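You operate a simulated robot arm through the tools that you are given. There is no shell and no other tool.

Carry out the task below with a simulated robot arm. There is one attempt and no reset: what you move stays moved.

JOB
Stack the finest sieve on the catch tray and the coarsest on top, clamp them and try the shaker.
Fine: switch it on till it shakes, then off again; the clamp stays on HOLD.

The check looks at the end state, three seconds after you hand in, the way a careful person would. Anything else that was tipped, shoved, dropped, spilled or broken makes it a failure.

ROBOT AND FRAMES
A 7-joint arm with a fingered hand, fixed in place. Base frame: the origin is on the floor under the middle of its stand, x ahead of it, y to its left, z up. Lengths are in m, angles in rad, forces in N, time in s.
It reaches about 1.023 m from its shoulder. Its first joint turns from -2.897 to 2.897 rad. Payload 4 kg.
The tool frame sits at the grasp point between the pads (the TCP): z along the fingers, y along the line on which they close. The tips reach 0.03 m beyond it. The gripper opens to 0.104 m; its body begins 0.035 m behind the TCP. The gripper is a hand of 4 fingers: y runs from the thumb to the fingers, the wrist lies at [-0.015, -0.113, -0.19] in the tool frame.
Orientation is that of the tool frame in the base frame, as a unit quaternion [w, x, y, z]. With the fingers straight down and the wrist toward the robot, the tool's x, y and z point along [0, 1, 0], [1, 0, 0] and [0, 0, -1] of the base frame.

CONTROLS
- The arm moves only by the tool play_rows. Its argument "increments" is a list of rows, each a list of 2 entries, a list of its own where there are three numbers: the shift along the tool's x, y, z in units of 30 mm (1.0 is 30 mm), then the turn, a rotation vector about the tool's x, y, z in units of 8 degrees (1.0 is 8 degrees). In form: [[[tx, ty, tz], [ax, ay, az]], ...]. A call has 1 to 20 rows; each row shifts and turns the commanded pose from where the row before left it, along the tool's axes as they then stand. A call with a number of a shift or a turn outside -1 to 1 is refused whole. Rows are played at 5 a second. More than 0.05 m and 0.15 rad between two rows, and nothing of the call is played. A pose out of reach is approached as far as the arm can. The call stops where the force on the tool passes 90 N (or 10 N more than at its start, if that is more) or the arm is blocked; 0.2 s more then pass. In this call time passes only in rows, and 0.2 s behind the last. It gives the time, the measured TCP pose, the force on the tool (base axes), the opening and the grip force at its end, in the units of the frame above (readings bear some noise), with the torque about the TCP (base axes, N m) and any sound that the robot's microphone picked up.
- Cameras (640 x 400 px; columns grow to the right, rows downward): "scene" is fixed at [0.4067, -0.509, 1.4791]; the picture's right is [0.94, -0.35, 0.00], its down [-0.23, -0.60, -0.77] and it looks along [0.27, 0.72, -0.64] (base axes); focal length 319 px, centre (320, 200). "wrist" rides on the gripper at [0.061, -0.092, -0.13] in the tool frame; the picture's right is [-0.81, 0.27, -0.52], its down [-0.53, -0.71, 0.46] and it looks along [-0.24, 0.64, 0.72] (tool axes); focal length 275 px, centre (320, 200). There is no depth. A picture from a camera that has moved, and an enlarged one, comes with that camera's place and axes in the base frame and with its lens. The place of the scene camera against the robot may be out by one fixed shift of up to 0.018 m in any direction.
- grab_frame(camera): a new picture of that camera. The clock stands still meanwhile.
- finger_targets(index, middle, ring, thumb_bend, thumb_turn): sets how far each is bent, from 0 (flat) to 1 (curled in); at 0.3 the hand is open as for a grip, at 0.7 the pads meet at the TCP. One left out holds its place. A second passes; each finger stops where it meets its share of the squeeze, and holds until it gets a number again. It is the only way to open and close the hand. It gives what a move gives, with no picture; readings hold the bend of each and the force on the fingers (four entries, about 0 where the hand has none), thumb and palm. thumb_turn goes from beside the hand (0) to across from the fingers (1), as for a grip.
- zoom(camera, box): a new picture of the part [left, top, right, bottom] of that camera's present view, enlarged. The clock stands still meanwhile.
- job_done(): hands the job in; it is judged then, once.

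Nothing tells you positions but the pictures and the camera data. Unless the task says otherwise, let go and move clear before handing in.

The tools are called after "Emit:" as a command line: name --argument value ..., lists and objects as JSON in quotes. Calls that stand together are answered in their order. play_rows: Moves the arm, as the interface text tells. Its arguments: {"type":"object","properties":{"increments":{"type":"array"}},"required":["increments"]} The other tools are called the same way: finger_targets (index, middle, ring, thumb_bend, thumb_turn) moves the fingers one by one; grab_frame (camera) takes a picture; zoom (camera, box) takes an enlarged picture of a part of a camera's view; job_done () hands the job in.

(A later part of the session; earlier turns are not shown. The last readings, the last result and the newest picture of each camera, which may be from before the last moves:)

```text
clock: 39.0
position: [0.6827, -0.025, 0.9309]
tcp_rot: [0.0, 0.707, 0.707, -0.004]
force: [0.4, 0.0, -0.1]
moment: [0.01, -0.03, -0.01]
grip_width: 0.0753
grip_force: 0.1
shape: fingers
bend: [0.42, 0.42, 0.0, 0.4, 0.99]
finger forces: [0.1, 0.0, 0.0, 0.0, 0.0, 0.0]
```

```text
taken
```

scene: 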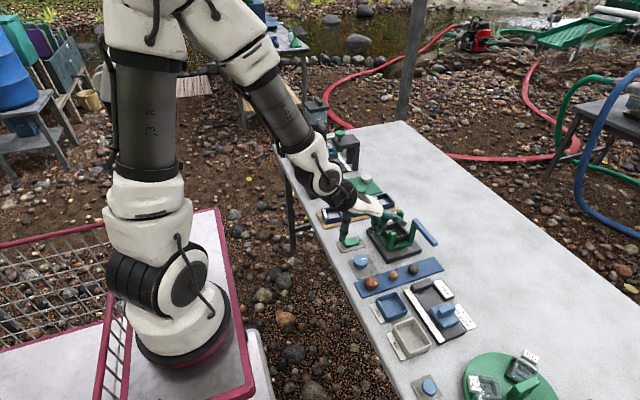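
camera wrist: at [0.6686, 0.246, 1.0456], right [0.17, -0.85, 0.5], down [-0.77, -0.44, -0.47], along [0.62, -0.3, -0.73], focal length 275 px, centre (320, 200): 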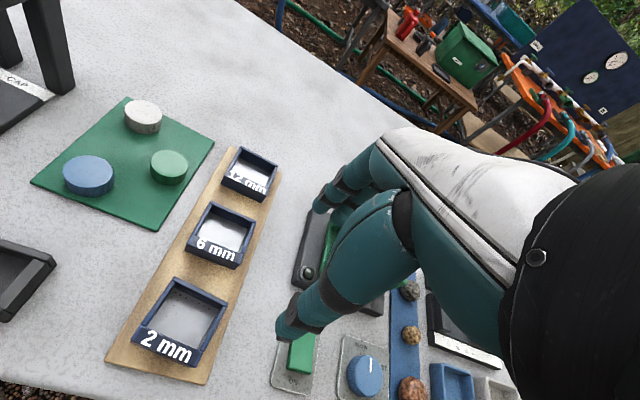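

Emit:
play_rows --increments '[[[-0.1, -0.5, 0.8], [0, 0, 0]], [[0, -0.5, 0.8], [0, 0, 0]], [[0, 0, 0], [0, 0, 0]], [[0, 0.5, 0], [-0.5, 0, 0]], [[0, 0, 0], [0, 0, 0]]]'

Emit:
play_rows --increments '[[[-0.2, 0.35, 0.43], [-0.9, 0, 0]], [[-0.2, 0.3, 0.47], [-0.9, 0, 0]], [[-0.2, 0.24, 0.5], [-0.9, 0, 0]], [[-0.2, 0.17, 0.53], [-0.9, 0, 0]], [[-0.2, 0.1, 0.54], [-0.9, 0, 0]]]'

Emit:
grab_frame --camera "scene"

```text
clock: 40.2
position: [0.6974, -0.0214, 0.8883]
tcp_rot: [0.024, 0.706, 0.707, 0.021]
force: [-0.1, 0.5, -0.6]
moment: [-0.01, 0.03, 0.0]
grip_width: 0.0756
grip_force: 0.0
shape: fingers
bend: [0.42, 0.42, 0.0, 0.4, 0.99]
finger forces: [0.0, 0.0, 0.0, 0.1, 0.0, 0.0]
out of reach, approached as far as the arm can: row 1, 2
```

```text
clock: 41.4
position: [0.7752, -0.0479, 0.8283]
tcp_rot: [0.242, 0.664, 0.666, 0.238]
force: [0.0, 0.2, -0.1]
moment: [0.02, 0.02, -0.01]
grip_width: 0.0753
grip_force: 0.1
shape: fingers
bend: [0.42, 0.42, 0.0, 0.4, 0.99]
finger forces: [0.0, 0.0, 0.0, 0.0, 0.0, 0.1]
out of reach, approached as far as the arm can: row 1, 2
```

```text
taken
```

scene: 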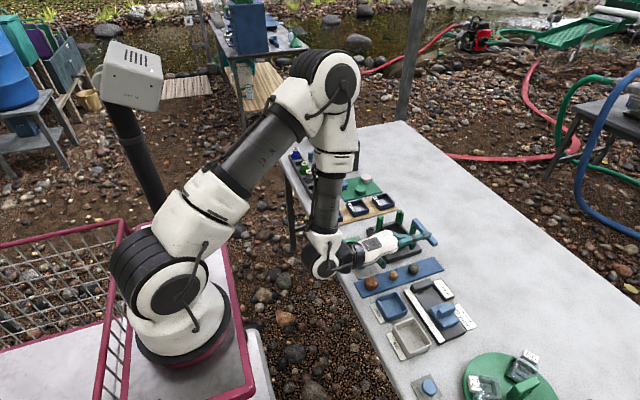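

Emit:
zoom --camera "scene" --box '[360, 200, 450, 270]'

Emit:
grab_frame --camera "wrist"

```text
5.71 times, centred on (405, 235) of scene
camera zoom: at [0.4067, -0.509, 1.4791], right [0.94, -0.35, 0.0], down [-0.23, -0.6, -0.77], along [0.27, 0.72, -0.64], focal length 1822 px, centre (-166, 0)
```

zoom: 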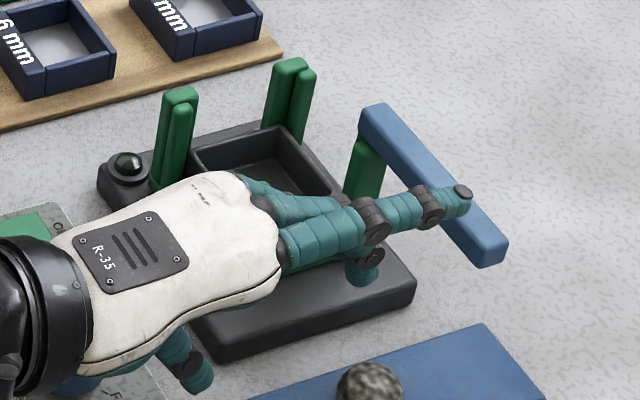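

```text
taken
camera wrist: at [0.6208, 0.0115, 0.869], right [-0.12, -0.81, 0.58], down [-0.26, -0.54, -0.8], along [0.96, -0.24, -0.14], focal length 275 px, centre (320, 200)
```

wrist: 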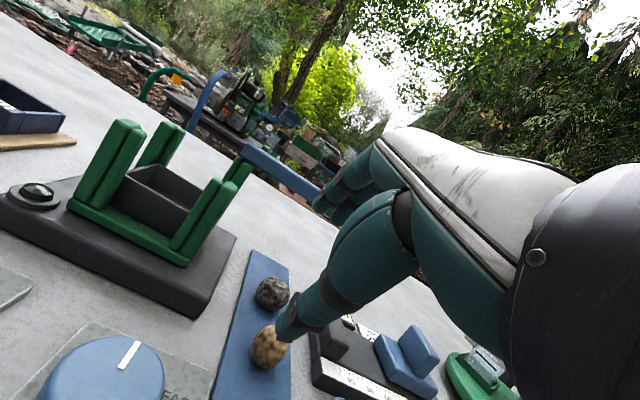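

This low view is useful for heights; I'll zoom on the shaker while here.

Emit:
zoom --camera "wrist" --box '[60, 100, 340, 280]'

Emit:
zoom --camera "wrist" --box '[120, 110, 280, 220]'

Emit:
zoom --camera "wrist" --box '[0, 60, 90, 160]'

```text
2.22 times, centred on (200, 190) of wrist
camera zoom: at [0.6208, 0.0115, 0.869], right [-0.12, -0.81, 0.58], down [-0.26, -0.54, -0.8], along [0.96, -0.24, -0.14], focal length 612 px, centre (587, 222)
```

zoom: 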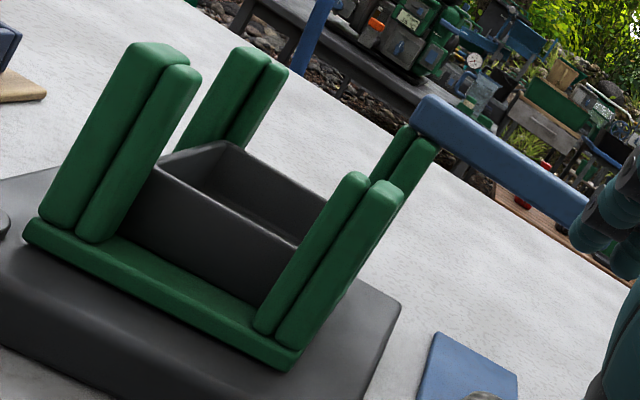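

```text
3.64 times, centred on (200, 165) of wrist
camera zoom: at [0.6208, 0.0115, 0.869], right [-0.12, -0.81, 0.58], down [-0.26, -0.54, -0.8], along [0.96, -0.24, -0.14], focal length 1001 px, centre (756, 327)
```

zoom: 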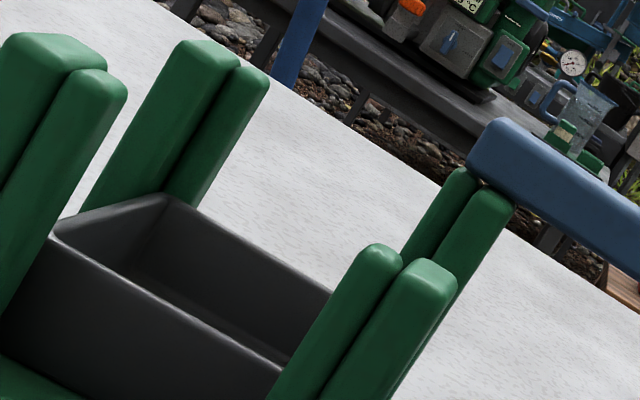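

```text
4.00 times, centred on (45, 110) of wrist
camera zoom: at [0.6208, 0.0115, 0.869], right [-0.12, -0.81, 0.58], down [-0.26, -0.54, -0.8], along [0.96, -0.24, -0.14], focal length 1101 px, centre (1420, 560)
```

zoom: 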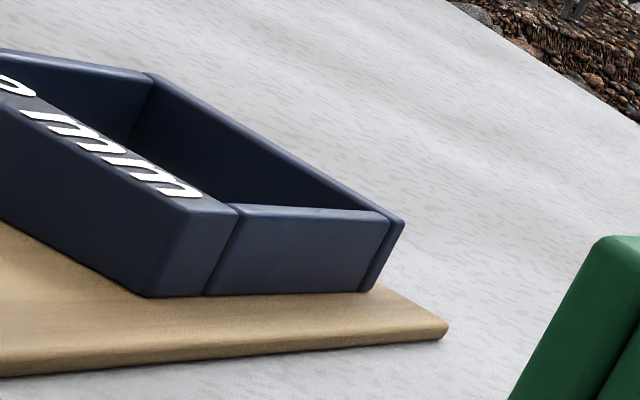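

Emit:
play_rows --increments '[[[0, 0.53, -0.64], [0, 0, 0]], [[0.3, 0.53, -0.64], [0, 0, 0]], [[0.85, 0, 0], [0.83, 0, 0]], [[0.85, 0, 0], [0.83, 0, 0]], [[0.85, 0, 0], [0.83, 0, 0]], [[0.85, 0, 0], [0.83, 0, 0]], [[0.85, 0, 0], [0.83, 0, 0]], [[0.85, 0, 0], [0.81, 0, 0]], [[0.95, -0.47, -0.2], [0, 0, 0]], [[0.95, -0.47, -0.2], [0, 0, 0]], [[0.95, -0.47, -0.2], [0, 0, 0]], [[0.95, -0.47, 0], [0, 0, 0]], [[0, 0, 0], [0, 0, 0]]]'

Emit:
grab_frame --camera "scene"

```text
clock: 44.1
position: [0.7712, 0.1423, 0.9062]
tcp_rot: [-0.005, 0.771, 0.637, 0.009]
force: [0.3, 0.1, 0.4]
moment: [-0.01, 0.0, 0.0]
grip_width: 0.075
grip_force: 0.0
shape: fingers
bend: [0.42, 0.42, 0.0, 0.4, 0.99]
finger forces: [0.1, 0.0, 0.1, 0.1, 0.0, 0.1]
stopped in row 13: the arm was blocked; the commanded pose is now the measured one
```

```text
taken
```

scene: 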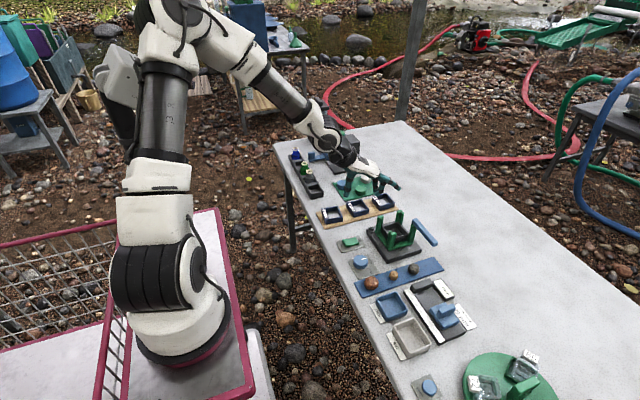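

The arm is stuck at a limit again in its elbow-back posture. I'll go to the hover point over the shaker and compare the posture with the earlier good one.

Emit:
play_rows --increments '[[[-0.5, 0.5, -0.3], [0, 0, -0.7]], [[-0.5, 0.5, -0.3], [0, 0, -0.65]], [[-0.5, 0.5, 0], [0, 0, 0]], [[-0.5, 0.5, 0], [0, 0, 0]], [[-0.5, 0.5, 0], [0, 0, 0]], [[-0.2, 0.4, 0], [0, 0, 0]], [[0, 0, 0], [0, 0, 0]]]'

Emit:
grab_frame --camera "scene"

```text
clock: 45.7
position: [0.8544, 0.0572, 0.9202]
tcp_rot: [-0.002, 0.706, 0.709, 0.007]
force: [1.1, -0.5, 0.2]
moment: [0.02, 0.03, 0.02]
grip_width: 0.0752
grip_force: 0.1
shape: fingers
bend: [0.42, 0.42, 0.0, 0.4, 0.99]
finger forces: [0.1, 0.0, 0.0, 0.0, 0.0, 0.0]
```

```text
taken
```

scene: 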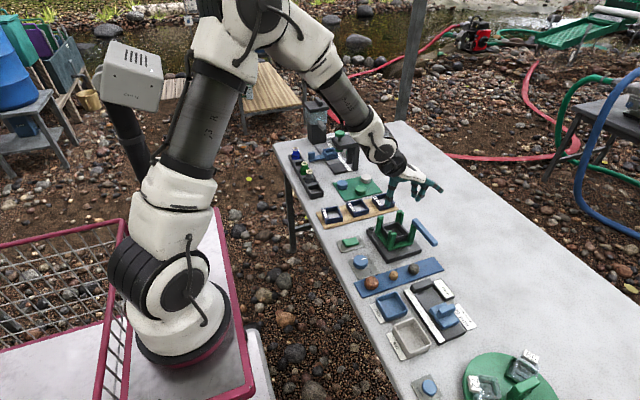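

The elbow needs to swing to the right (−y) side as before. I'll repeat the low tilted pose, then come out over the shaker hover point first before going to the sieve.

Emit:
play_rows --increments '[[[-0.48, -0.86, 0], [0, 0, 0]], [[-0.48, -0.86, 0], [0, 0, 0]], [[-0.48, -0.86, 0], [0, 0, 0]], [[-0.48, -0.86, 0], [0, 0, 0]], [[-0.48, -0.86, 0], [0, 0, 0]], [[-0.48, -0.86, 0], [0, 0, 0]], [[-0.1, -0.5, 0.8], [0, 0, 0]], [[0, -0.5, 0.6], [0, 0, 0]], [[0, 0.5, 0], [-0.5, 0, 0]], [[-0.2, 0.35, 0.43], [-0.9, 0, 0]], [[-0.2, 0.3, 0.47], [-0.9, 0, 0]], [[-0.2, 0.24, 0.5], [-0.9, 0, 0]], [[-0.2, 0.17, 0.53], [-0.9, 0, 0]], [[-0.1, 0.1, 0.4], [-0.9, 0, 0]], [[0, 0, 0], [0, 0, 0]]]'

Emit:
grab_frame --camera "scene"

```text
clock: 48.9
position: [0.7732, -0.0526, 0.8207]
tcp_rot: [0.239, 0.664, 0.663, 0.249]
force: [0.7, -0.2, -0.2]
moment: [-0.05, -0.03, -0.05]
grip_width: 0.0752
grip_force: 0.0
shape: fingers
bend: [0.42, 0.42, 0.0, 0.4, 0.99]
finger forces: [0.0, 0.1, 0.1, 0.0, 0.1, 0.0]
out of reach, approached as far as the arm can: row 8, 10, 11
```

```text
taken
```

scene: 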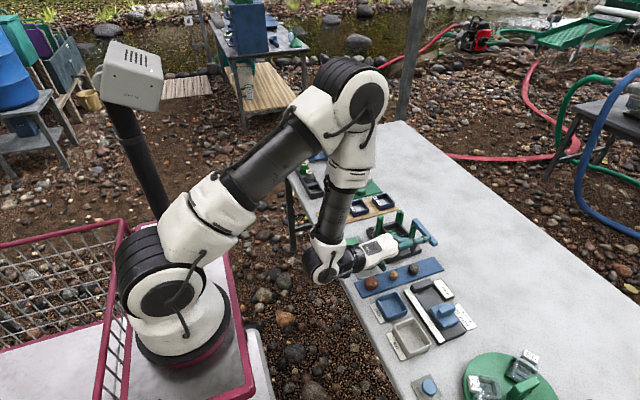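

Emit:
play_rows --increments '[[[0, 0.64, -0.77], [0, 0, 0]], [[0, 0.64, -0.77], [0, 0, 0]], [[0.61, 0.52, 0.1], [0.83, 0, 0]], [[0.61, 0.52, 0.04], [0.83, 0, 0]], [[0.61, 0.52, 0], [0.83, 0, 0]], [[0.61, 0.52, -0.06], [0.83, 0, 0]], [[0.61, 0.52, -0.13], [0.83, 0, 0]], [[0.61, 0.5, -0.16], [0.83, 0, 0]], [[0, 0, 0], [0, 0, 0]]]'

Emit:
grab_frame --camera "scene"

```text
clock: 50.9
position: [0.857, 0.0575, 0.9269]
tcp_rot: [-0.001, 0.706, 0.708, 0.008]
force: [0.4, -0.5, 0.5]
moment: [0.0, -0.01, 0.01]
grip_width: 0.0753
grip_force: 0.0
shape: fingers
bend: [0.42, 0.42, 0.0, 0.4, 0.99]
finger forces: [0.0, 0.0, 0.0, 0.0, 0.0, 0.1]
```

```text
taken
```

scene: 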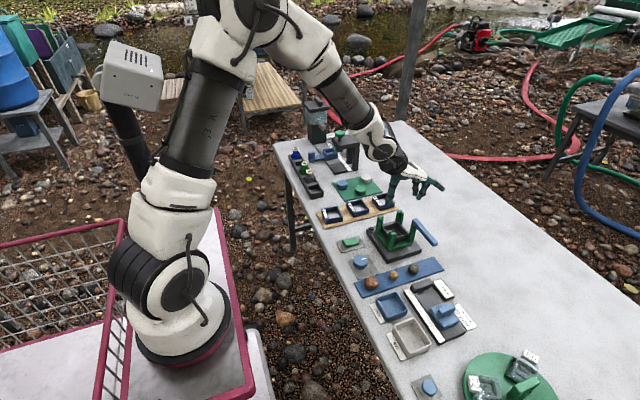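

Emit:
play_rows --increments '[[[-0.19, -0.92, -0.24], [0, 0, -0.1]], [[-0.19, -0.92, -0.24], [0, 0, 0]], [[-0.19, -0.92, -0.24], [0, 0, 0]], [[-0.19, -0.92, -0.24], [0, 0, 0]], [[-0.19, -0.92, -0.24], [0, 0, 0]], [[-0.19, -0.92, -0.24], [0, 0, 0]], [[-0.19, -0.92, -0.24], [0, 0, 0]], [[0, 0, 0], [0, 0, 0]]]'

Emit:
grab_frame --camera "scene"

```text
clock: 52.7
position: [0.6639, 0.0139, 0.9748]
tcp_rot: [-0.002, 0.701, 0.713, 0.007]
force: [-0.3, 0.1, 0.7]
moment: [-0.01, 0.02, 0.0]
grip_width: 0.0752
grip_force: 0.1
shape: fingers
bend: [0.42, 0.42, 0.0, 0.4, 0.99]
finger forces: [0.0, 0.1, 0.1, 0.0, 0.0, 0.0]
```

```text
taken
```

scene: 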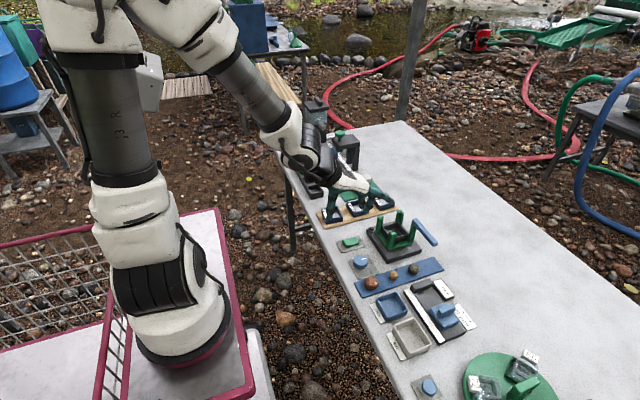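

Emit:
play_rows --increments '[[[-0.567, -0.533, 0.808], [0, 0, -0.1]], [[-0.567, -0.533, 0.808], [0, 0, 0]], [[-0.567, -0.533, 0.808], [0, 0, 0]], [[-0.567, -0.533, 0.808], [0, 0, 0]], [[0, 0, 0], [0, 0, 0]]]'

Emit:
grab_frame --camera "scene"

```text
clock: 53.9
position: [0.6875, -0.0371, 0.898]
tcp_rot: [-0.001, 0.696, 0.718, 0.007]
force: [0.3, -0.8, -0.3]
moment: [0.03, -0.01, 0.0]
grip_width: 0.0751
grip_force: 0.2
shape: fingers
bend: [0.42, 0.42, 0.0, 0.4, 0.99]
finger forces: [0.0, 0.1, 0.0, 0.0, 0.0, 0.0]
out of reach, approached as far as the arm can: row 1, 2, 3, 4
```

```text
taken
```

scene: 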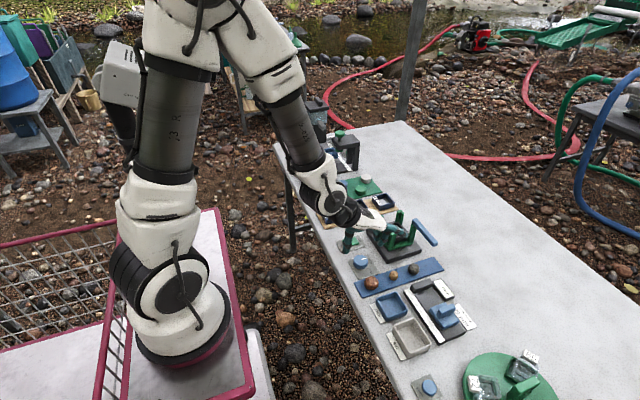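

The near-side posture keeps bumping the elbow against the CAM pole at yaw 0. I'll instead grip along y: turn the hand 83° counter-clockwise (wrist on the −y side), which keeps the wrist farther out, and see if the arm follows.

Emit:
play_rows --increments '[[[0.31, 0.92, -0.42], [0, 0, 0]], [[0.31, 0.92, -0.42], [0, 0, 0]], [[0.31, 0.92, -0.42], [0, 0, 0]], [[0.31, 0.92, -0.42], [0, 0, 0]], [[0, 0, 0], [0, 0, -0.93]], [[0, 0, 0], [0, 0, -0.93]], [[0, 0, 0], [0, 0, -0.93]], [[0, 0, 0], [0, 0, -0.93]], [[0, 0, 0], [0, 0, -0.93]], [[0, 0, 0], [0, 0, -0.93]], [[0, 0, 0], [0, 0, -0.93]], [[0, 0, 0], [0, 0, -0.93]], [[0, 0, 0], [0, 0, -0.93]], [[0, 0, 0], [0, 0, -0.93]], [[0, 0, 0], [0, 0, -0.93]], [[0, 0, 0], [0, 0, 0]]]'

Emit:
grab_frame --camera "scene"

Emit:
grab_frame --camera "wrist"

```text
clock: 57.3
position: [0.7954, 0.003, 0.9497]
tcp_rot: [0.005, 0.055, 0.998, 0.007]
force: [-0.1, -0.1, -0.1]
moment: [0.01, 0.02, -0.05]
grip_width: 0.0751
grip_force: 0.0
shape: fingers
bend: [0.42, 0.42, 0.0, 0.4, 0.99]
finger forces: [0.1, 0.1, 0.0, 0.0, 0.1, 0.0]
```

```text
taken
```

scene: 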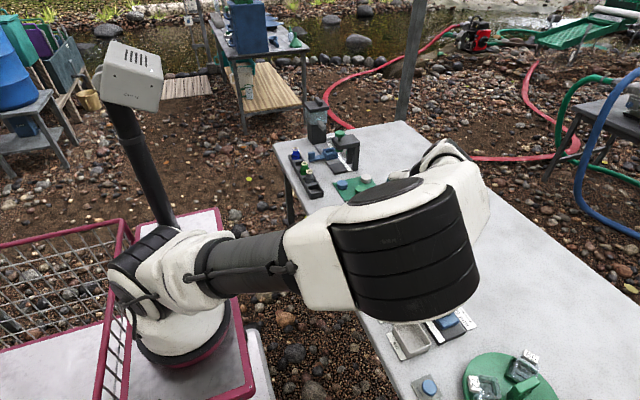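

```text
taken
camera wrist: at [0.7244, -0.085, 1.0793], right [0.83, 0.18, 0.53], down [0.46, -0.76, -0.46], along [0.32, 0.62, -0.71], focal length 275 px, centre (320, 200)
```

wrist: 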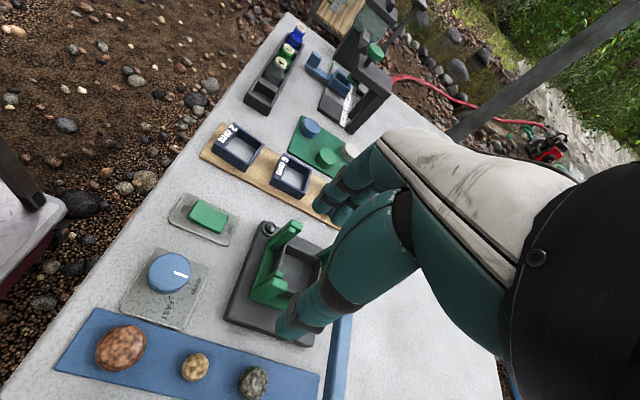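

The turn worked and swung the elbow out to the right side. I'll now carry this posture over to the sieve and then turn the hand back, hoping the elbow stays on the good side.

Emit:
play_rows --increments '[[[0.37, 0.8, 0], [0, 0, 0]], [[0.37, 0.8, 0], [0, 0, 0]], [[0.37, 0.8, 0], [0, 0, 0]], [[0.37, 0.8, 0], [0, 0, 0]], [[0.37, 0.8, 0], [0, 0, 0]], [[0.37, 0.8, 0], [0, 0, 0]], [[0.37, 0.8, 0], [0, 0, 0]], [[0.37, 0.8, 0], [0, 0, 0]], [[0.37, 0.8, 0], [0, 0, 0]], [[0, 0, 0], [0, 0, 0]]]'

Emit:
grab_frame --camera "scene"

```text
clock: 59.5
position: [0.7207, 0.2281, 0.9524]
tcp_rot: [0.004, 0.057, 0.998, 0.006]
force: [-0.3, 0.7, 0.0]
moment: [0.04, 0.02, 0.03]
grip_width: 0.0753
grip_force: 0.2
shape: fingers
bend: [0.42, 0.42, 0.0, 0.4, 0.99]
finger forces: [0.1, 0.0, 0.0, 0.0, 0.0, 0.1]
```

```text
taken
```

scene: 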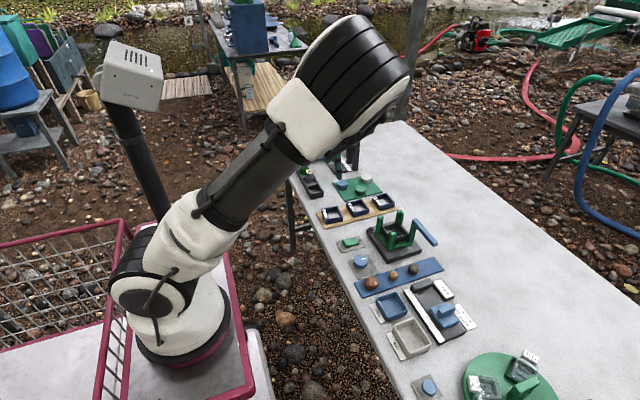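

Emit:
play_rows --increments '[[[0, 0, 0], [0, 0, 0.94]], [[0, 0, 0], [0, 0, 0.94]], [[0, 0, 0], [0, 0, 0.94]], [[0, 0, 0], [0, 0, 0.94]], [[0, 0, 0], [0, 0, 0.94]], [[0, 0, 0], [0, 0, 0.94]], [[0, 0, 0], [0, 0, 0.94]], [[0, 0, 0], [0, 0, 0.94]], [[0, 0, 0], [0, 0, 0.94]], [[0, 0, 0], [0, 0, 0.94]], [[0, 0, 0], [0, 0, 0.94]], [[0, 0, 0], [0, 0, 0.94]], [[0, 0, 0], [0, 0, 0]]]'

Emit:
grab_frame --camera "scene"

```text
clock: 62.2
position: [0.731, 0.2243, 1.0037]
tcp_rot: [-0.059, 0.755, 0.65, 0.061]
force: [-0.3, -0.5, -0.2]
moment: [0.01, -0.03, 0.0]
grip_width: 0.0752
grip_force: 0.0
shape: fingers
bend: [0.42, 0.42, 0.0, 0.4, 0.99]
finger forces: [0.0, 0.0, 0.0, 0.1, 0.1, 0.1]
stopped in row 13: the arm was blocked; the commanded pose is now the measured one
```

```text
taken
```

scene: 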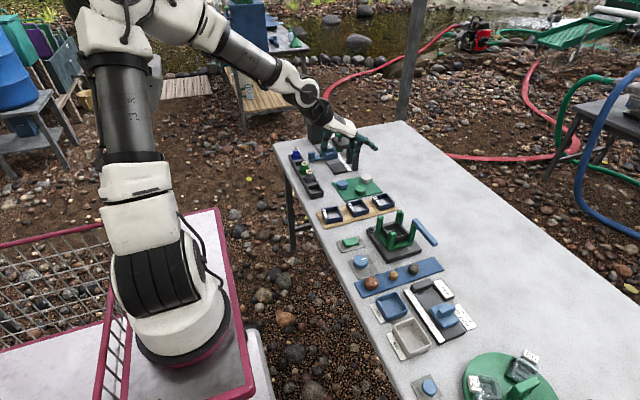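

Turning back pushes the elbow into the pole again, so I'll use the counter-clockwise (grip-along-y) orientation for this sieve.

Emit:
play_rows --increments '[[[0, 0, 0], [0, 0, -0.96]], [[0, 0, 0], [0, 0, -0.96]], [[0, 0, 0], [0, 0, -0.96]], [[0, 0, 0], [0, 0, -0.96]], [[0, 0, 0], [0, 0, -0.96]], [[0, 0, 0], [0, 0, -0.96]], [[0, 0, 0], [0, 0, -0.96]], [[0, 0, 0], [0, 0, -0.96]], [[0, 0, 0], [0, 0, -0.96]], [[0, 0, 0], [0, 0, -0.96]], [[0, 0, 0], [0, 0, -0.96]], [[0, 0, 0], [0, 0, -0.96]], [[0, 0, 0], [0.6, 0.05, 0]], [[0, 0, 0], [0.6, 0.05, 0]], [[0, 0, 0], [0, 0, 0]]]'

Emit:
grab_frame --camera "wrist"

```text
clock: 65.4
position: [0.7302, 0.2228, 1.0039]
tcp_rot: [-0.009, 0.055, 0.998, 0.0]
force: [0.3, 0.4, 1.0]
moment: [-0.01, -0.01, 0.01]
grip_width: 0.0752
grip_force: 0.0
shape: fingers
bend: [0.42, 0.42, 0.0, 0.4, 0.99]
finger forces: [0.0, 0.0, 0.0, 0.1, 0.0, 0.0]
```

```text
taken
camera wrist: at [0.6633, 0.137, 1.1355], right [0.84, 0.18, 0.5], down [0.44, -0.77, -0.47], along [0.3, 0.62, -0.73], focal length 275 px, centre (320, 200)
```

wrist: 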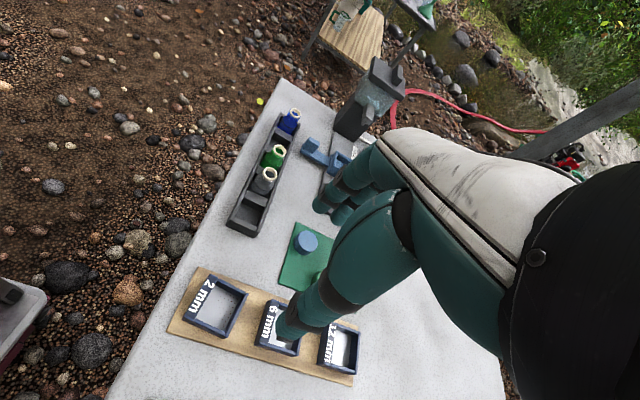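

Emit:
play_rows --increments '[[[0.36, 0.2, 0.3], [0, -0.13, 0]], [[0, 0, 0.9], [0, 0, 0]], [[0, 0, 0.9], [0, 0, 0]], [[0, 0, 0.9], [0, 0, 0]], [[0, 0, 0.9], [0, 0, 0]], [[0, 0, 0.9], [0, 0, 0]], [[0, 0, 0.6], [0, 0, 0]], [[0, 0, 0], [0, 0, 0]]]'

Emit:
grab_frame --camera "wrist"

Emit:
grab_frame --camera "scene"

```text
clock: 67.2
position: [0.7209, 0.2307, 0.8414]
tcp_rot: [0.0, 0.055, 0.998, 0.0]
force: [-0.1, 0.2, 0.3]
moment: [0.02, 0.0, 0.01]
grip_width: 0.0749
grip_force: 0.1
shape: fingers
bend: [0.42, 0.42, 0.0, 0.4, 0.99]
finger forces: [0.1, 0.2, 0.0, 0.1, 0.0, 0.0]
```

```text
taken
camera wrist: at [0.6506, 0.1452, 0.9719], right [0.84, 0.18, 0.52], down [0.45, -0.77, -0.46], along [0.31, 0.61, -0.72], focal length 275 px, centre (320, 200)
```

wrist: 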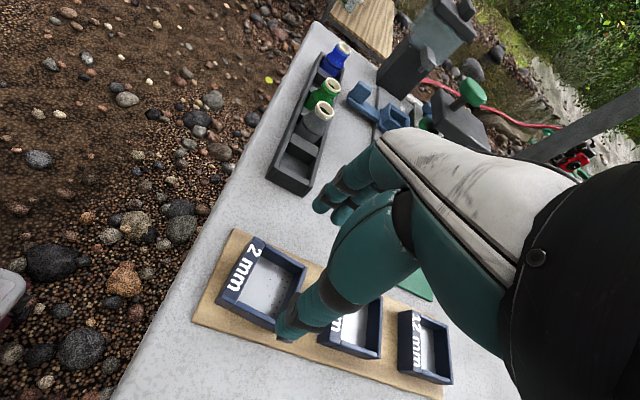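

```text
taken
```

scene: 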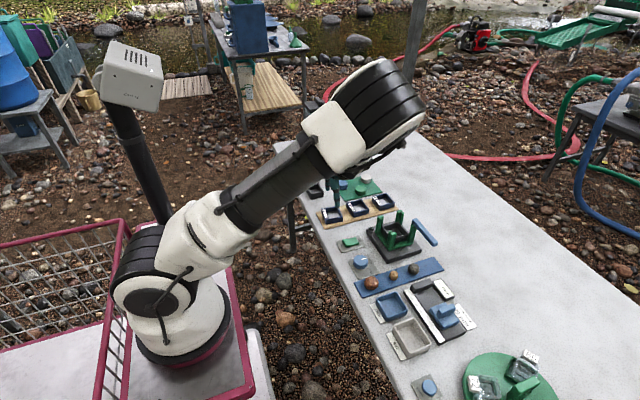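

Emit:
play_rows --increments '[[[0, 0, 0.7], [0, 0, 0]], [[0, 0, 0.7], [0, 0, 0]], [[0, 0, 0.5], [0, 0, 0]], [[0, 0, 0], [0, 0, 0]]]'

Emit:
zoom --camera "wrist" --box '[180, 170, 380, 370]'

Emit:
zoom --camera "scene" --box '[305, 175, 375, 230]'

```text
clock: 68.2
position: [0.7217, 0.2313, 0.786]
tcp_rot: [0.0, 0.055, 0.998, -0.001]
force: [-0.6, 0.3, 0.8]
moment: [0.03, 0.04, -0.01]
grip_width: 0.0754
grip_force: 0.0
shape: fingers
bend: [0.42, 0.42, 0.0, 0.4, 0.99]
finger forces: [0.0, 0.1, 0.1, 0.0, 0.0, 0.0]
```

```text
2.00 times, centred on (280, 270) of wrist
camera zoom: at [0.6509, 0.1443, 0.9157], right [0.84, 0.18, 0.52], down [0.45, -0.77, -0.46], along [0.31, 0.61, -0.72], focal length 551 px, centre (400, 60)
```

zoom: 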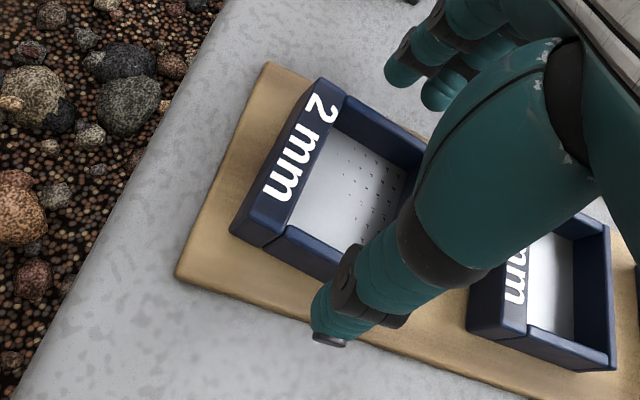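

```text
7.27 times, centred on (340, 202) of scene
camera zoom: at [0.4067, -0.509, 1.4791], right [0.94, -0.35, 0.0], down [-0.23, -0.6, -0.77], along [0.27, 0.72, -0.64], focal length 2318 px, centre (174, 182)
```

zoom: 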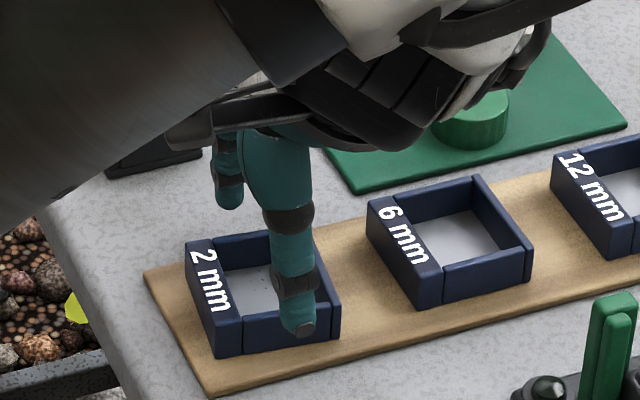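

Emit:
play_rows --increments '[[[0, 0, 0.4], [0, 0, 0]], [[0, 0, 0.36], [0, 0, 0]], [[0, 0, 0], [0, 0, 0]]]'

Emit:
zoom --camera "wrist" --box '[200, 170, 360, 350]'

Emit:
zoom --camera "scene" --box '[315, 185, 365, 230]'

```text
clock: 69.0
position: [0.7208, 0.2309, 0.762]
tcp_rot: [0.0, 0.055, 0.998, 0.0]
force: [0.8, 0.9, -0.8]
moment: [0.02, 0.04, 0.02]
grip_width: 0.0754
grip_force: 0.2
shape: fingers
bend: [0.42, 0.42, 0.0, 0.4, 0.99]
finger forces: [0.0, 0.1, 0.0, 0.0, 0.0, 0.0]
```

```text
2.22 times, centred on (280, 260) of wrist
camera zoom: at [0.6504, 0.1439, 0.8929], right [0.84, 0.18, 0.52], down [0.45, -0.77, -0.46], along [0.31, 0.61, -0.72], focal length 612 px, centre (409, 67)
```

zoom: 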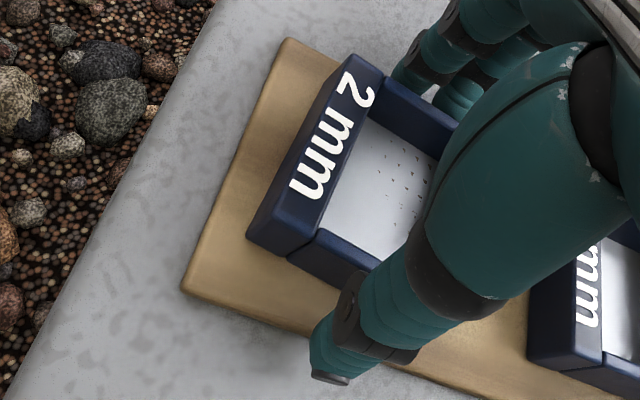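

```text
8.89 times, centred on (340, 208) of scene
camera zoom: at [0.4067, -0.509, 1.4791], right [0.94, -0.35, 0.0], down [-0.23, -0.6, -0.77], along [0.27, 0.72, -0.64], focal length 2834 px, centre (142, 133)
```

zoom: 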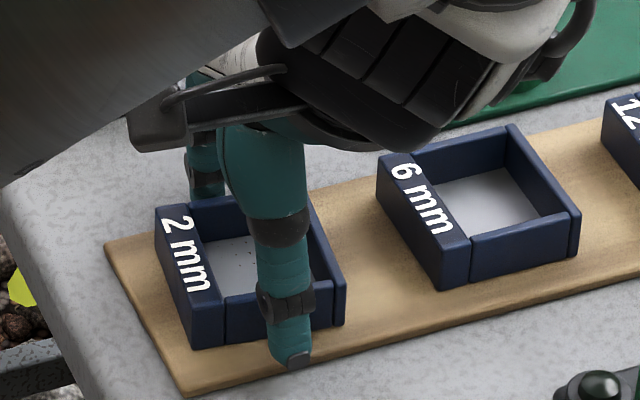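

Emit:
finger_targets --index 0.7 --middle 0.7 --thumb_bend 0.7

Emit:
play_rows --increments '[[[0, 0, -0.3], [0, 0, 0]], [[0, 0, -0.5], [0, 0, 0]], [[0, 0, -0.5], [0, 0, 0]], [[0, 0, 0], [0, 0, 0]]]'

Emit:
zoom --camera "wrist" --box '[240, 180, 360, 340]'

Emit:
zoom --camera "scene" --box '[315, 170, 365, 215]'

```text
clock: 70.0
position: [0.7214, 0.2302, 0.7626]
tcp_rot: [-0.001, 0.055, 0.999, 0.0]
force: [0.7, 1.2, 1.8]
moment: [0.09, -0.02, 0.03]
grip_width: 0.0558
grip_force: 18.4
shape: fingers
bend: [0.55, 0.57, 0.0, 0.47, 1.0]
finger forces: [9.5, 9.5, 0.0, 0.0, 17.9, 0.0]
```

```text
clock: 71.0
position: [0.7207, 0.2298, 0.8013]
tcp_rot: [0.001, 0.055, 0.998, 0.0]
force: [1.1, 0.1, 0.0]
moment: [-0.01, 0.0, 0.05]
grip_width: 0.0556
grip_force: 17.9
shape: fingers
bend: [0.55, 0.58, 0.0, 0.47, 1.0]
finger forces: [9.3, 8.9, 0.0, 0.0, 18.1, 0.0]
```

```text
2.50 times, centred on (300, 260) of wrist
camera zoom: at [0.6504, 0.1442, 0.9317], right [0.84, 0.18, 0.52], down [0.45, -0.77, -0.46], along [0.31, 0.61, -0.72], focal length 688 px, centre (370, 50)
```

zoom: 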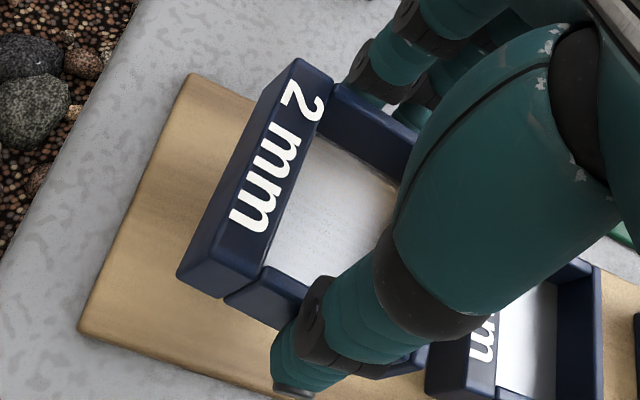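

```text
8.89 times, centred on (340, 192) of scene
camera zoom: at [0.4067, -0.509, 1.4791], right [0.94, -0.35, 0.0], down [-0.23, -0.6, -0.77], along [0.27, 0.72, -0.64], focal length 2834 px, centre (142, 267)
```

zoom: 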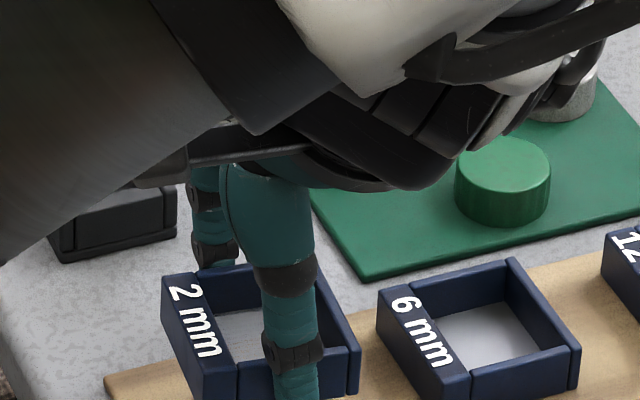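

Emit:
zoom --camera "wrist" --box '[262, 195, 342, 315]'

```text
3.33 times, centred on (302, 255) of wrist
camera zoom: at [0.6504, 0.1442, 0.9317], right [0.84, 0.18, 0.52], down [0.45, -0.77, -0.46], along [0.31, 0.61, -0.72], focal length 918 px, centre (380, 17)
```

zoom: 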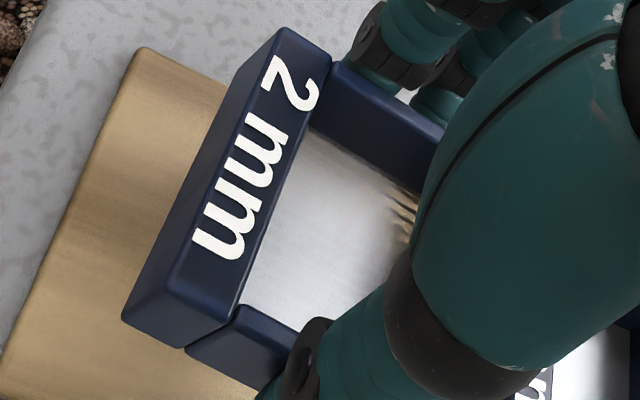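

The 2 mm sieve is gripped squarely (centre about 2 mm/−5 mm from the TCP). I'll lift it, square the yaw and carry it over the shaker.

Emit:
play_rows --increments '[[[0, 0, -0.8], [0, 0, 0]], [[0, 0, -0.9], [0, 0, 0]], [[0, 0, -0.9], [0, 0, 0]], [[0, 0, -0.8], [0, 0, -0.44]], [[0, 0, 0], [0, 0, -0.44]], [[-0.6, -0.7, 0], [0, 0, 0]], [[-0.66, -0.79, 0], [0, 0, 0]], [[-0.66, -0.79, 0], [0, 0, 0]], [[-0.66, -0.79, 0], [0, 0, 0]], [[-0.66, -0.79, 0], [0, 0, 0]], [[-0.66, -0.79, 0], [0, 0, 0]], [[-0.66, -0.79, 0], [0, 0, 0]], [[0, 0, 0], [0, 0, 0]]]'

Emit:
grab_frame --camera "wrist"

Emit:
grab_frame --camera "scene"

```text
clock: 73.8
position: [0.8591, 0.0688, 0.9028]
tcp_rot: [0.001, -0.006, 1.0, 0.0]
force: [0.8, 0.6, -1.1]
moment: [0.0, -0.03, 0.01]
grip_width: 0.0558
grip_force: 18.0
shape: fingers
bend: [0.55, 0.58, 0.0, 0.47, 1.0]
finger forces: [9.3, 8.8, 0.0, 0.1, 18.1, 0.0]
```

```text
taken
camera wrist: at [0.8005, -0.025, 1.0332], right [0.81, 0.28, 0.52], down [0.54, -0.71, -0.46], along [0.24, 0.65, -0.72], focal length 275 px, centre (320, 200)
```

wrist: 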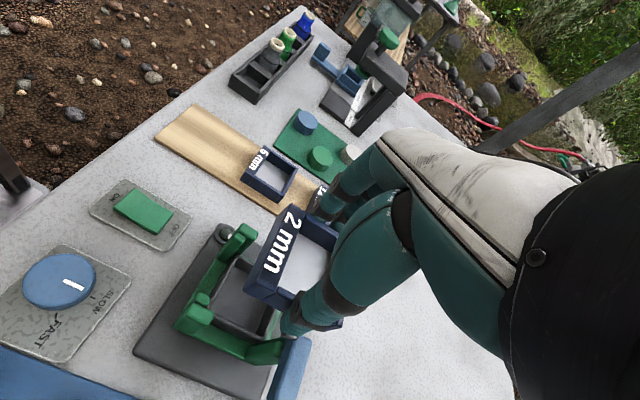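

```text
taken
```

scene: 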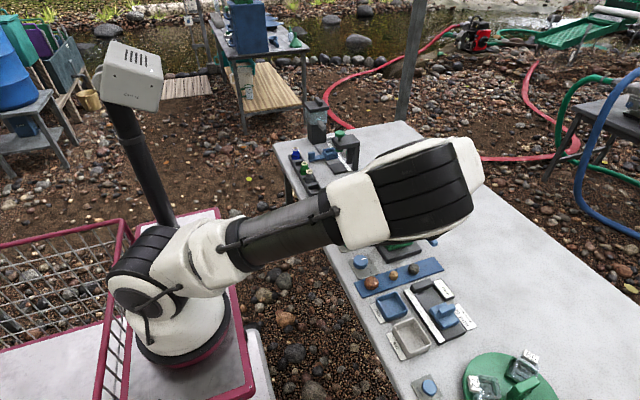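

Emit:
zoom --camera "wrist" --box '[130, 190, 360, 400]'

Emit:
zoom --camera "wrist" --box '[240, 300, 340, 400]'

Emit:
zoom --camera "wrist" --box '[230, 195, 330, 315]'

```text
1.90 times, centred on (245, 295) of wrist
camera zoom: at [0.8005, -0.025, 1.0332], right [0.81, 0.28, 0.52], down [0.54, -0.71, -0.46], along [0.24, 0.65, -0.72], focal length 524 px, centre (463, 19)
```

zoom: 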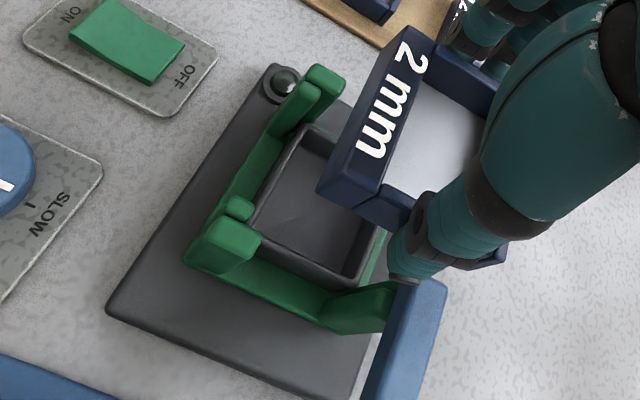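

```text
4.00 times, centred on (290, 350) of wrist
camera zoom: at [0.8005, -0.025, 1.0332], right [0.81, 0.28, 0.52], down [0.54, -0.71, -0.46], along [0.24, 0.65, -0.72], focal length 1101 px, centre (440, -400)
```

zoom: 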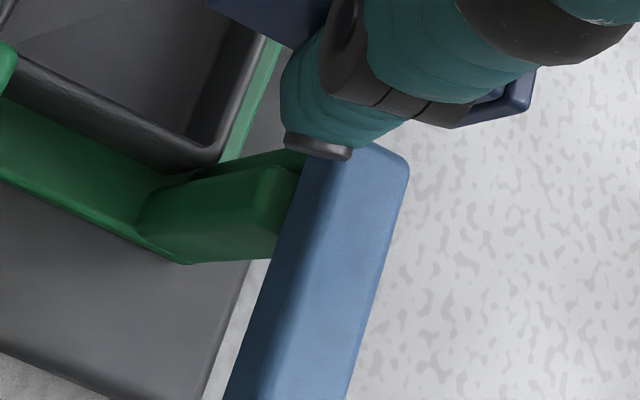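

```text
3.33 times, centred on (280, 255) of wrist
camera zoom: at [0.8005, -0.025, 1.0332], right [0.81, 0.28, 0.52], down [0.54, -0.71, -0.46], along [0.24, 0.65, -0.72], focal length 918 px, centre (453, 17)
```

zoom: 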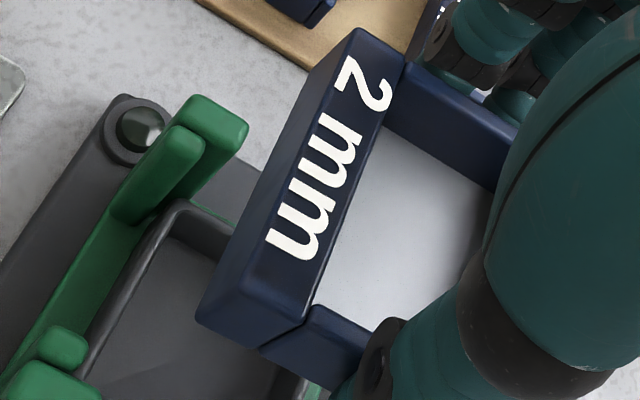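

Emit:
play_rows --increments '[[[0.087, -0.127, 0.28], [0, 0, 0.08]], [[0, 0, 0.28], [0, 0, 0]], [[0, 0, 0], [0, 0, 0]]]'

Emit:
zoom --camera "wrist" --box '[150, 190, 370, 400]'

Emit:
zoom --camera "wrist" --box '[270, 310, 360, 400]'

```text
clock: 74.6
position: [0.857, 0.065, 0.8855]
tcp_rot: [0.0, 0.0, 1.0, 0.0]
force: [-0.8, 0.2, 0.5]
moment: [0.0, 0.03, -0.02]
grip_width: 0.0556
grip_force: 18.6
shape: fingers
bend: [0.55, 0.58, 0.0, 0.47, 1.0]
finger forces: [9.3, 8.9, 0.0, 0.0, 18.1, 0.0]
```

```text
1.90 times, centred on (260, 295) of wrist
camera zoom: at [0.7971, -0.0283, 1.0165], right [0.81, 0.28, 0.52], down [0.53, -0.71, -0.46], along [0.24, 0.65, -0.72], focal length 524 px, centre (434, 19)
```

zoom: 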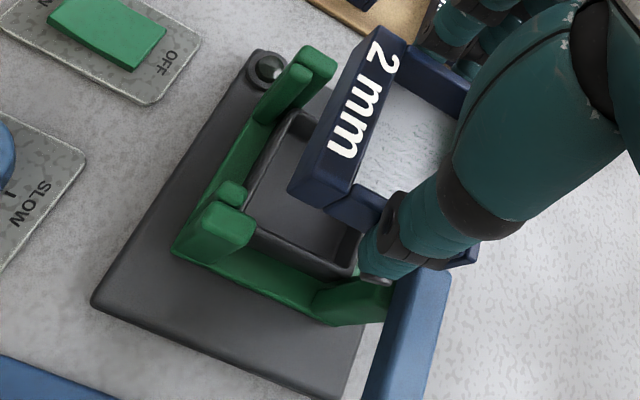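

```text
4.44 times, centred on (315, 355) of wrist
camera zoom: at [0.7971, -0.0283, 1.0165], right [0.81, 0.28, 0.52], down [0.53, -0.71, -0.46], along [0.24, 0.65, -0.72], focal length 1224 px, centre (342, -489)
```

zoom: 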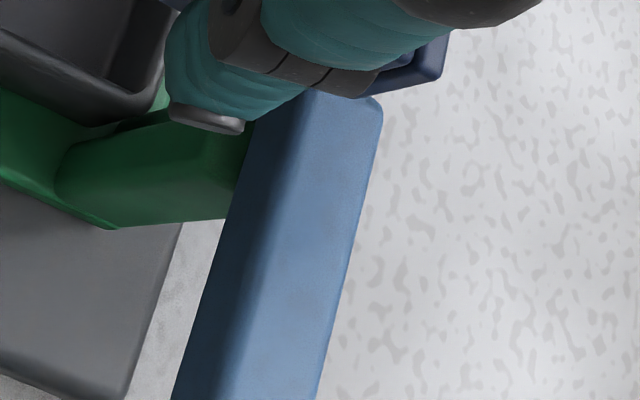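

The sieve (about 60 mm) has its centre at roughly (+1.5, −8) mm from the TCP; slack between front posts and clamp end is only ~1.5 mm, so I'll centre it carefully and lower in small steps, checking visually that it doesn't shift in the grip.

Emit:
play_rows --increments '[[[0.1, 0.073, 0], [0, 0, 0]], [[0, 0, 0.15], [0, 0, 0]], [[0, 0, 0], [0, 0, 0]]]'

Emit:
play_rows --increments '[[[0, 0, 0], [0, 0, 0]]]'

Emit:
zoom --camera "wrist" --box '[190, 190, 370, 370]'

Emit:
zoom --camera "wrist" --box '[270, 310, 360, 400]'

```text
clock: 75.4
position: [0.8553, 0.0675, 0.8801]
tcp_rot: [0.0, -0.001, 1.0, 0.0]
force: [0.0, 0.1, 0.2]
moment: [0.01, 0.02, 0.02]
grip_width: 0.0555
grip_force: 18.1
shape: fingers
bend: [0.55, 0.58, 0.0, 0.47, 1.0]
finger forces: [9.3, 8.7, 0.0, 0.0, 18.1, 0.1]
```

```text
clock: 75.8
position: [0.8551, 0.0677, 0.8809]
tcp_rot: [0.0, -0.001, 1.0, 0.0]
force: [0.4, 0.0, 0.1]
moment: [0.01, -0.02, 0.04]
grip_width: 0.0558
grip_force: 18.2
shape: fingers
bend: [0.55, 0.58, 0.0, 0.47, 1.0]
finger forces: [9.4, 8.7, 0.0, 0.0, 18.1, 0.1]
```

```text
2.22 times, centred on (280, 280) of wrist
camera zoom: at [0.7942, -0.0259, 1.0119], right [0.81, 0.28, 0.52], down [0.53, -0.71, -0.46], along [0.24, 0.65, -0.72], focal length 612 px, centre (409, 22)
```

zoom: 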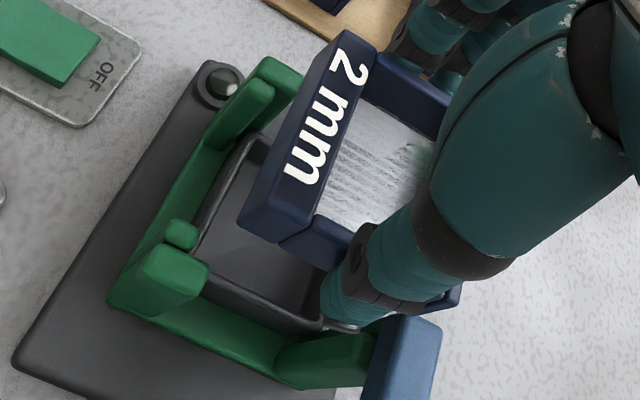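

```text
4.44 times, centred on (315, 355) of wrist
camera zoom: at [0.7942, -0.0259, 1.0119], right [0.81, 0.28, 0.52], down [0.53, -0.71, -0.46], along [0.24, 0.65, -0.72], focal length 1224 px, centre (342, -489)
```

zoom: 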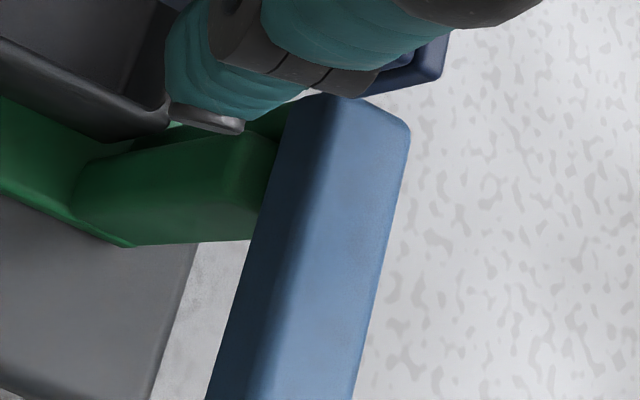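

Measured directly in this image, I can shift about 2 mm toward the robot and 3 mm to +y and clear both the clamp end and the posts. Doing that, then a small step down.

Emit:
play_rows --increments '[[[0.067, 0.1, 0], [0, 0, 0]], [[0, 0, 0.1], [0, 0, 0]], [[0, 0, 0.1], [0, 0, 0]], [[0, 0, 0], [0, 0, 0]]]'

Emit:
zoom --camera "wrist" --box '[190, 190, 370, 370]'

Emit:
zoom --camera "wrist" --box '[270, 310, 360, 400]'

```text
clock: 76.8
position: [0.8528, 0.0701, 0.8757]
tcp_rot: [0.0, -0.001, 1.0, 0.0]
force: [-0.6, -0.8, 0.2]
moment: [-0.01, 0.01, -0.01]
grip_width: 0.0559
grip_force: 17.9
shape: fingers
bend: [0.55, 0.58, 0.0, 0.47, 1.0]
finger forces: [9.2, 8.8, 0.0, 0.0, 18.1, 0.0]
```

```text
2.22 times, centred on (280, 280) of wrist
camera zoom: at [0.792, -0.0232, 1.0063], right [0.81, 0.28, 0.52], down [0.53, -0.71, -0.46], along [0.24, 0.65, -0.72], focal length 612 px, centre (409, 22)
```

zoom: 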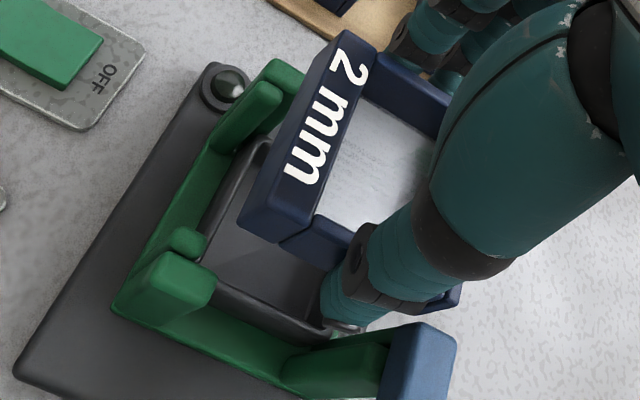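

```text
4.44 times, centred on (315, 355) of wrist
camera zoom: at [0.792, -0.0232, 1.0063], right [0.81, 0.28, 0.52], down [0.53, -0.71, -0.46], along [0.24, 0.65, -0.72], focal length 1224 px, centre (342, -489)
```

zoom: 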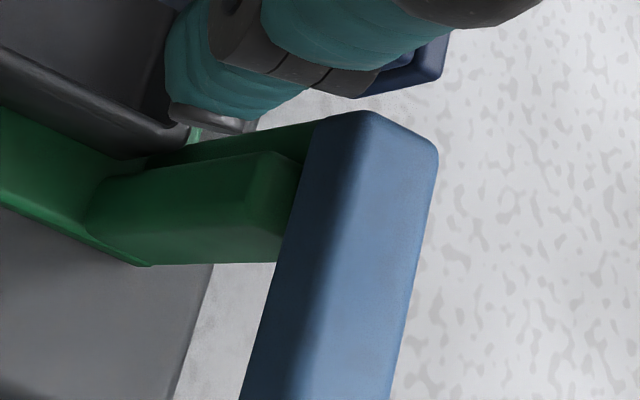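

Emit:
play_rows --increments '[[[0, -0.067, 0], [0, 0, 0]], [[0, 0, 0.1], [0, 0, 0]], [[0, 0, 0.1], [0, 0, 0]], [[0, 0, 0], [0, 0, 0]]]'

Emit:
zoom --camera "wrist" --box '[190, 190, 370, 370]'

Emit:
zoom --camera "wrist" --box '[270, 310, 360, 400]'

```text
clock: 77.8
position: [0.8525, 0.0697, 0.8697]
tcp_rot: [0.001, 0.0, 1.0, 0.0]
force: [0.1, -0.3, 0.2]
moment: [-0.04, -0.02, -0.02]
grip_width: 0.0558
grip_force: 17.9
shape: fingers
bend: [0.55, 0.58, 0.0, 0.47, 1.0]
finger forces: [9.3, 8.7, 0.0, 0.0, 18.2, 0.0]
```

```text
2.22 times, centred on (280, 280) of wrist
camera zoom: at [0.7917, -0.0252, 1.0003], right [0.81, 0.28, 0.52], down [0.53, -0.71, -0.46], along [0.24, 0.65, -0.72], focal length 612 px, centre (409, 22)
```

zoom: 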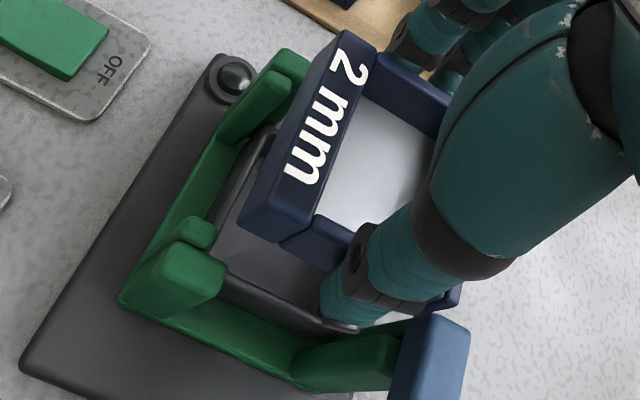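

```text
4.44 times, centred on (315, 355) of wrist
camera zoom: at [0.7917, -0.0252, 1.0003], right [0.81, 0.28, 0.52], down [0.53, -0.71, -0.46], along [0.24, 0.65, -0.72], focal length 1224 px, centre (342, -489)
```

zoom: 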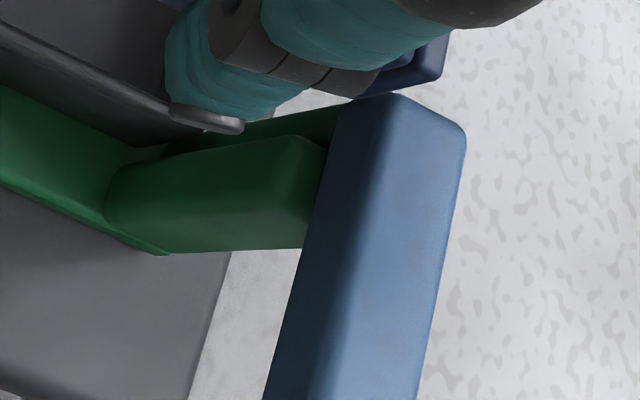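

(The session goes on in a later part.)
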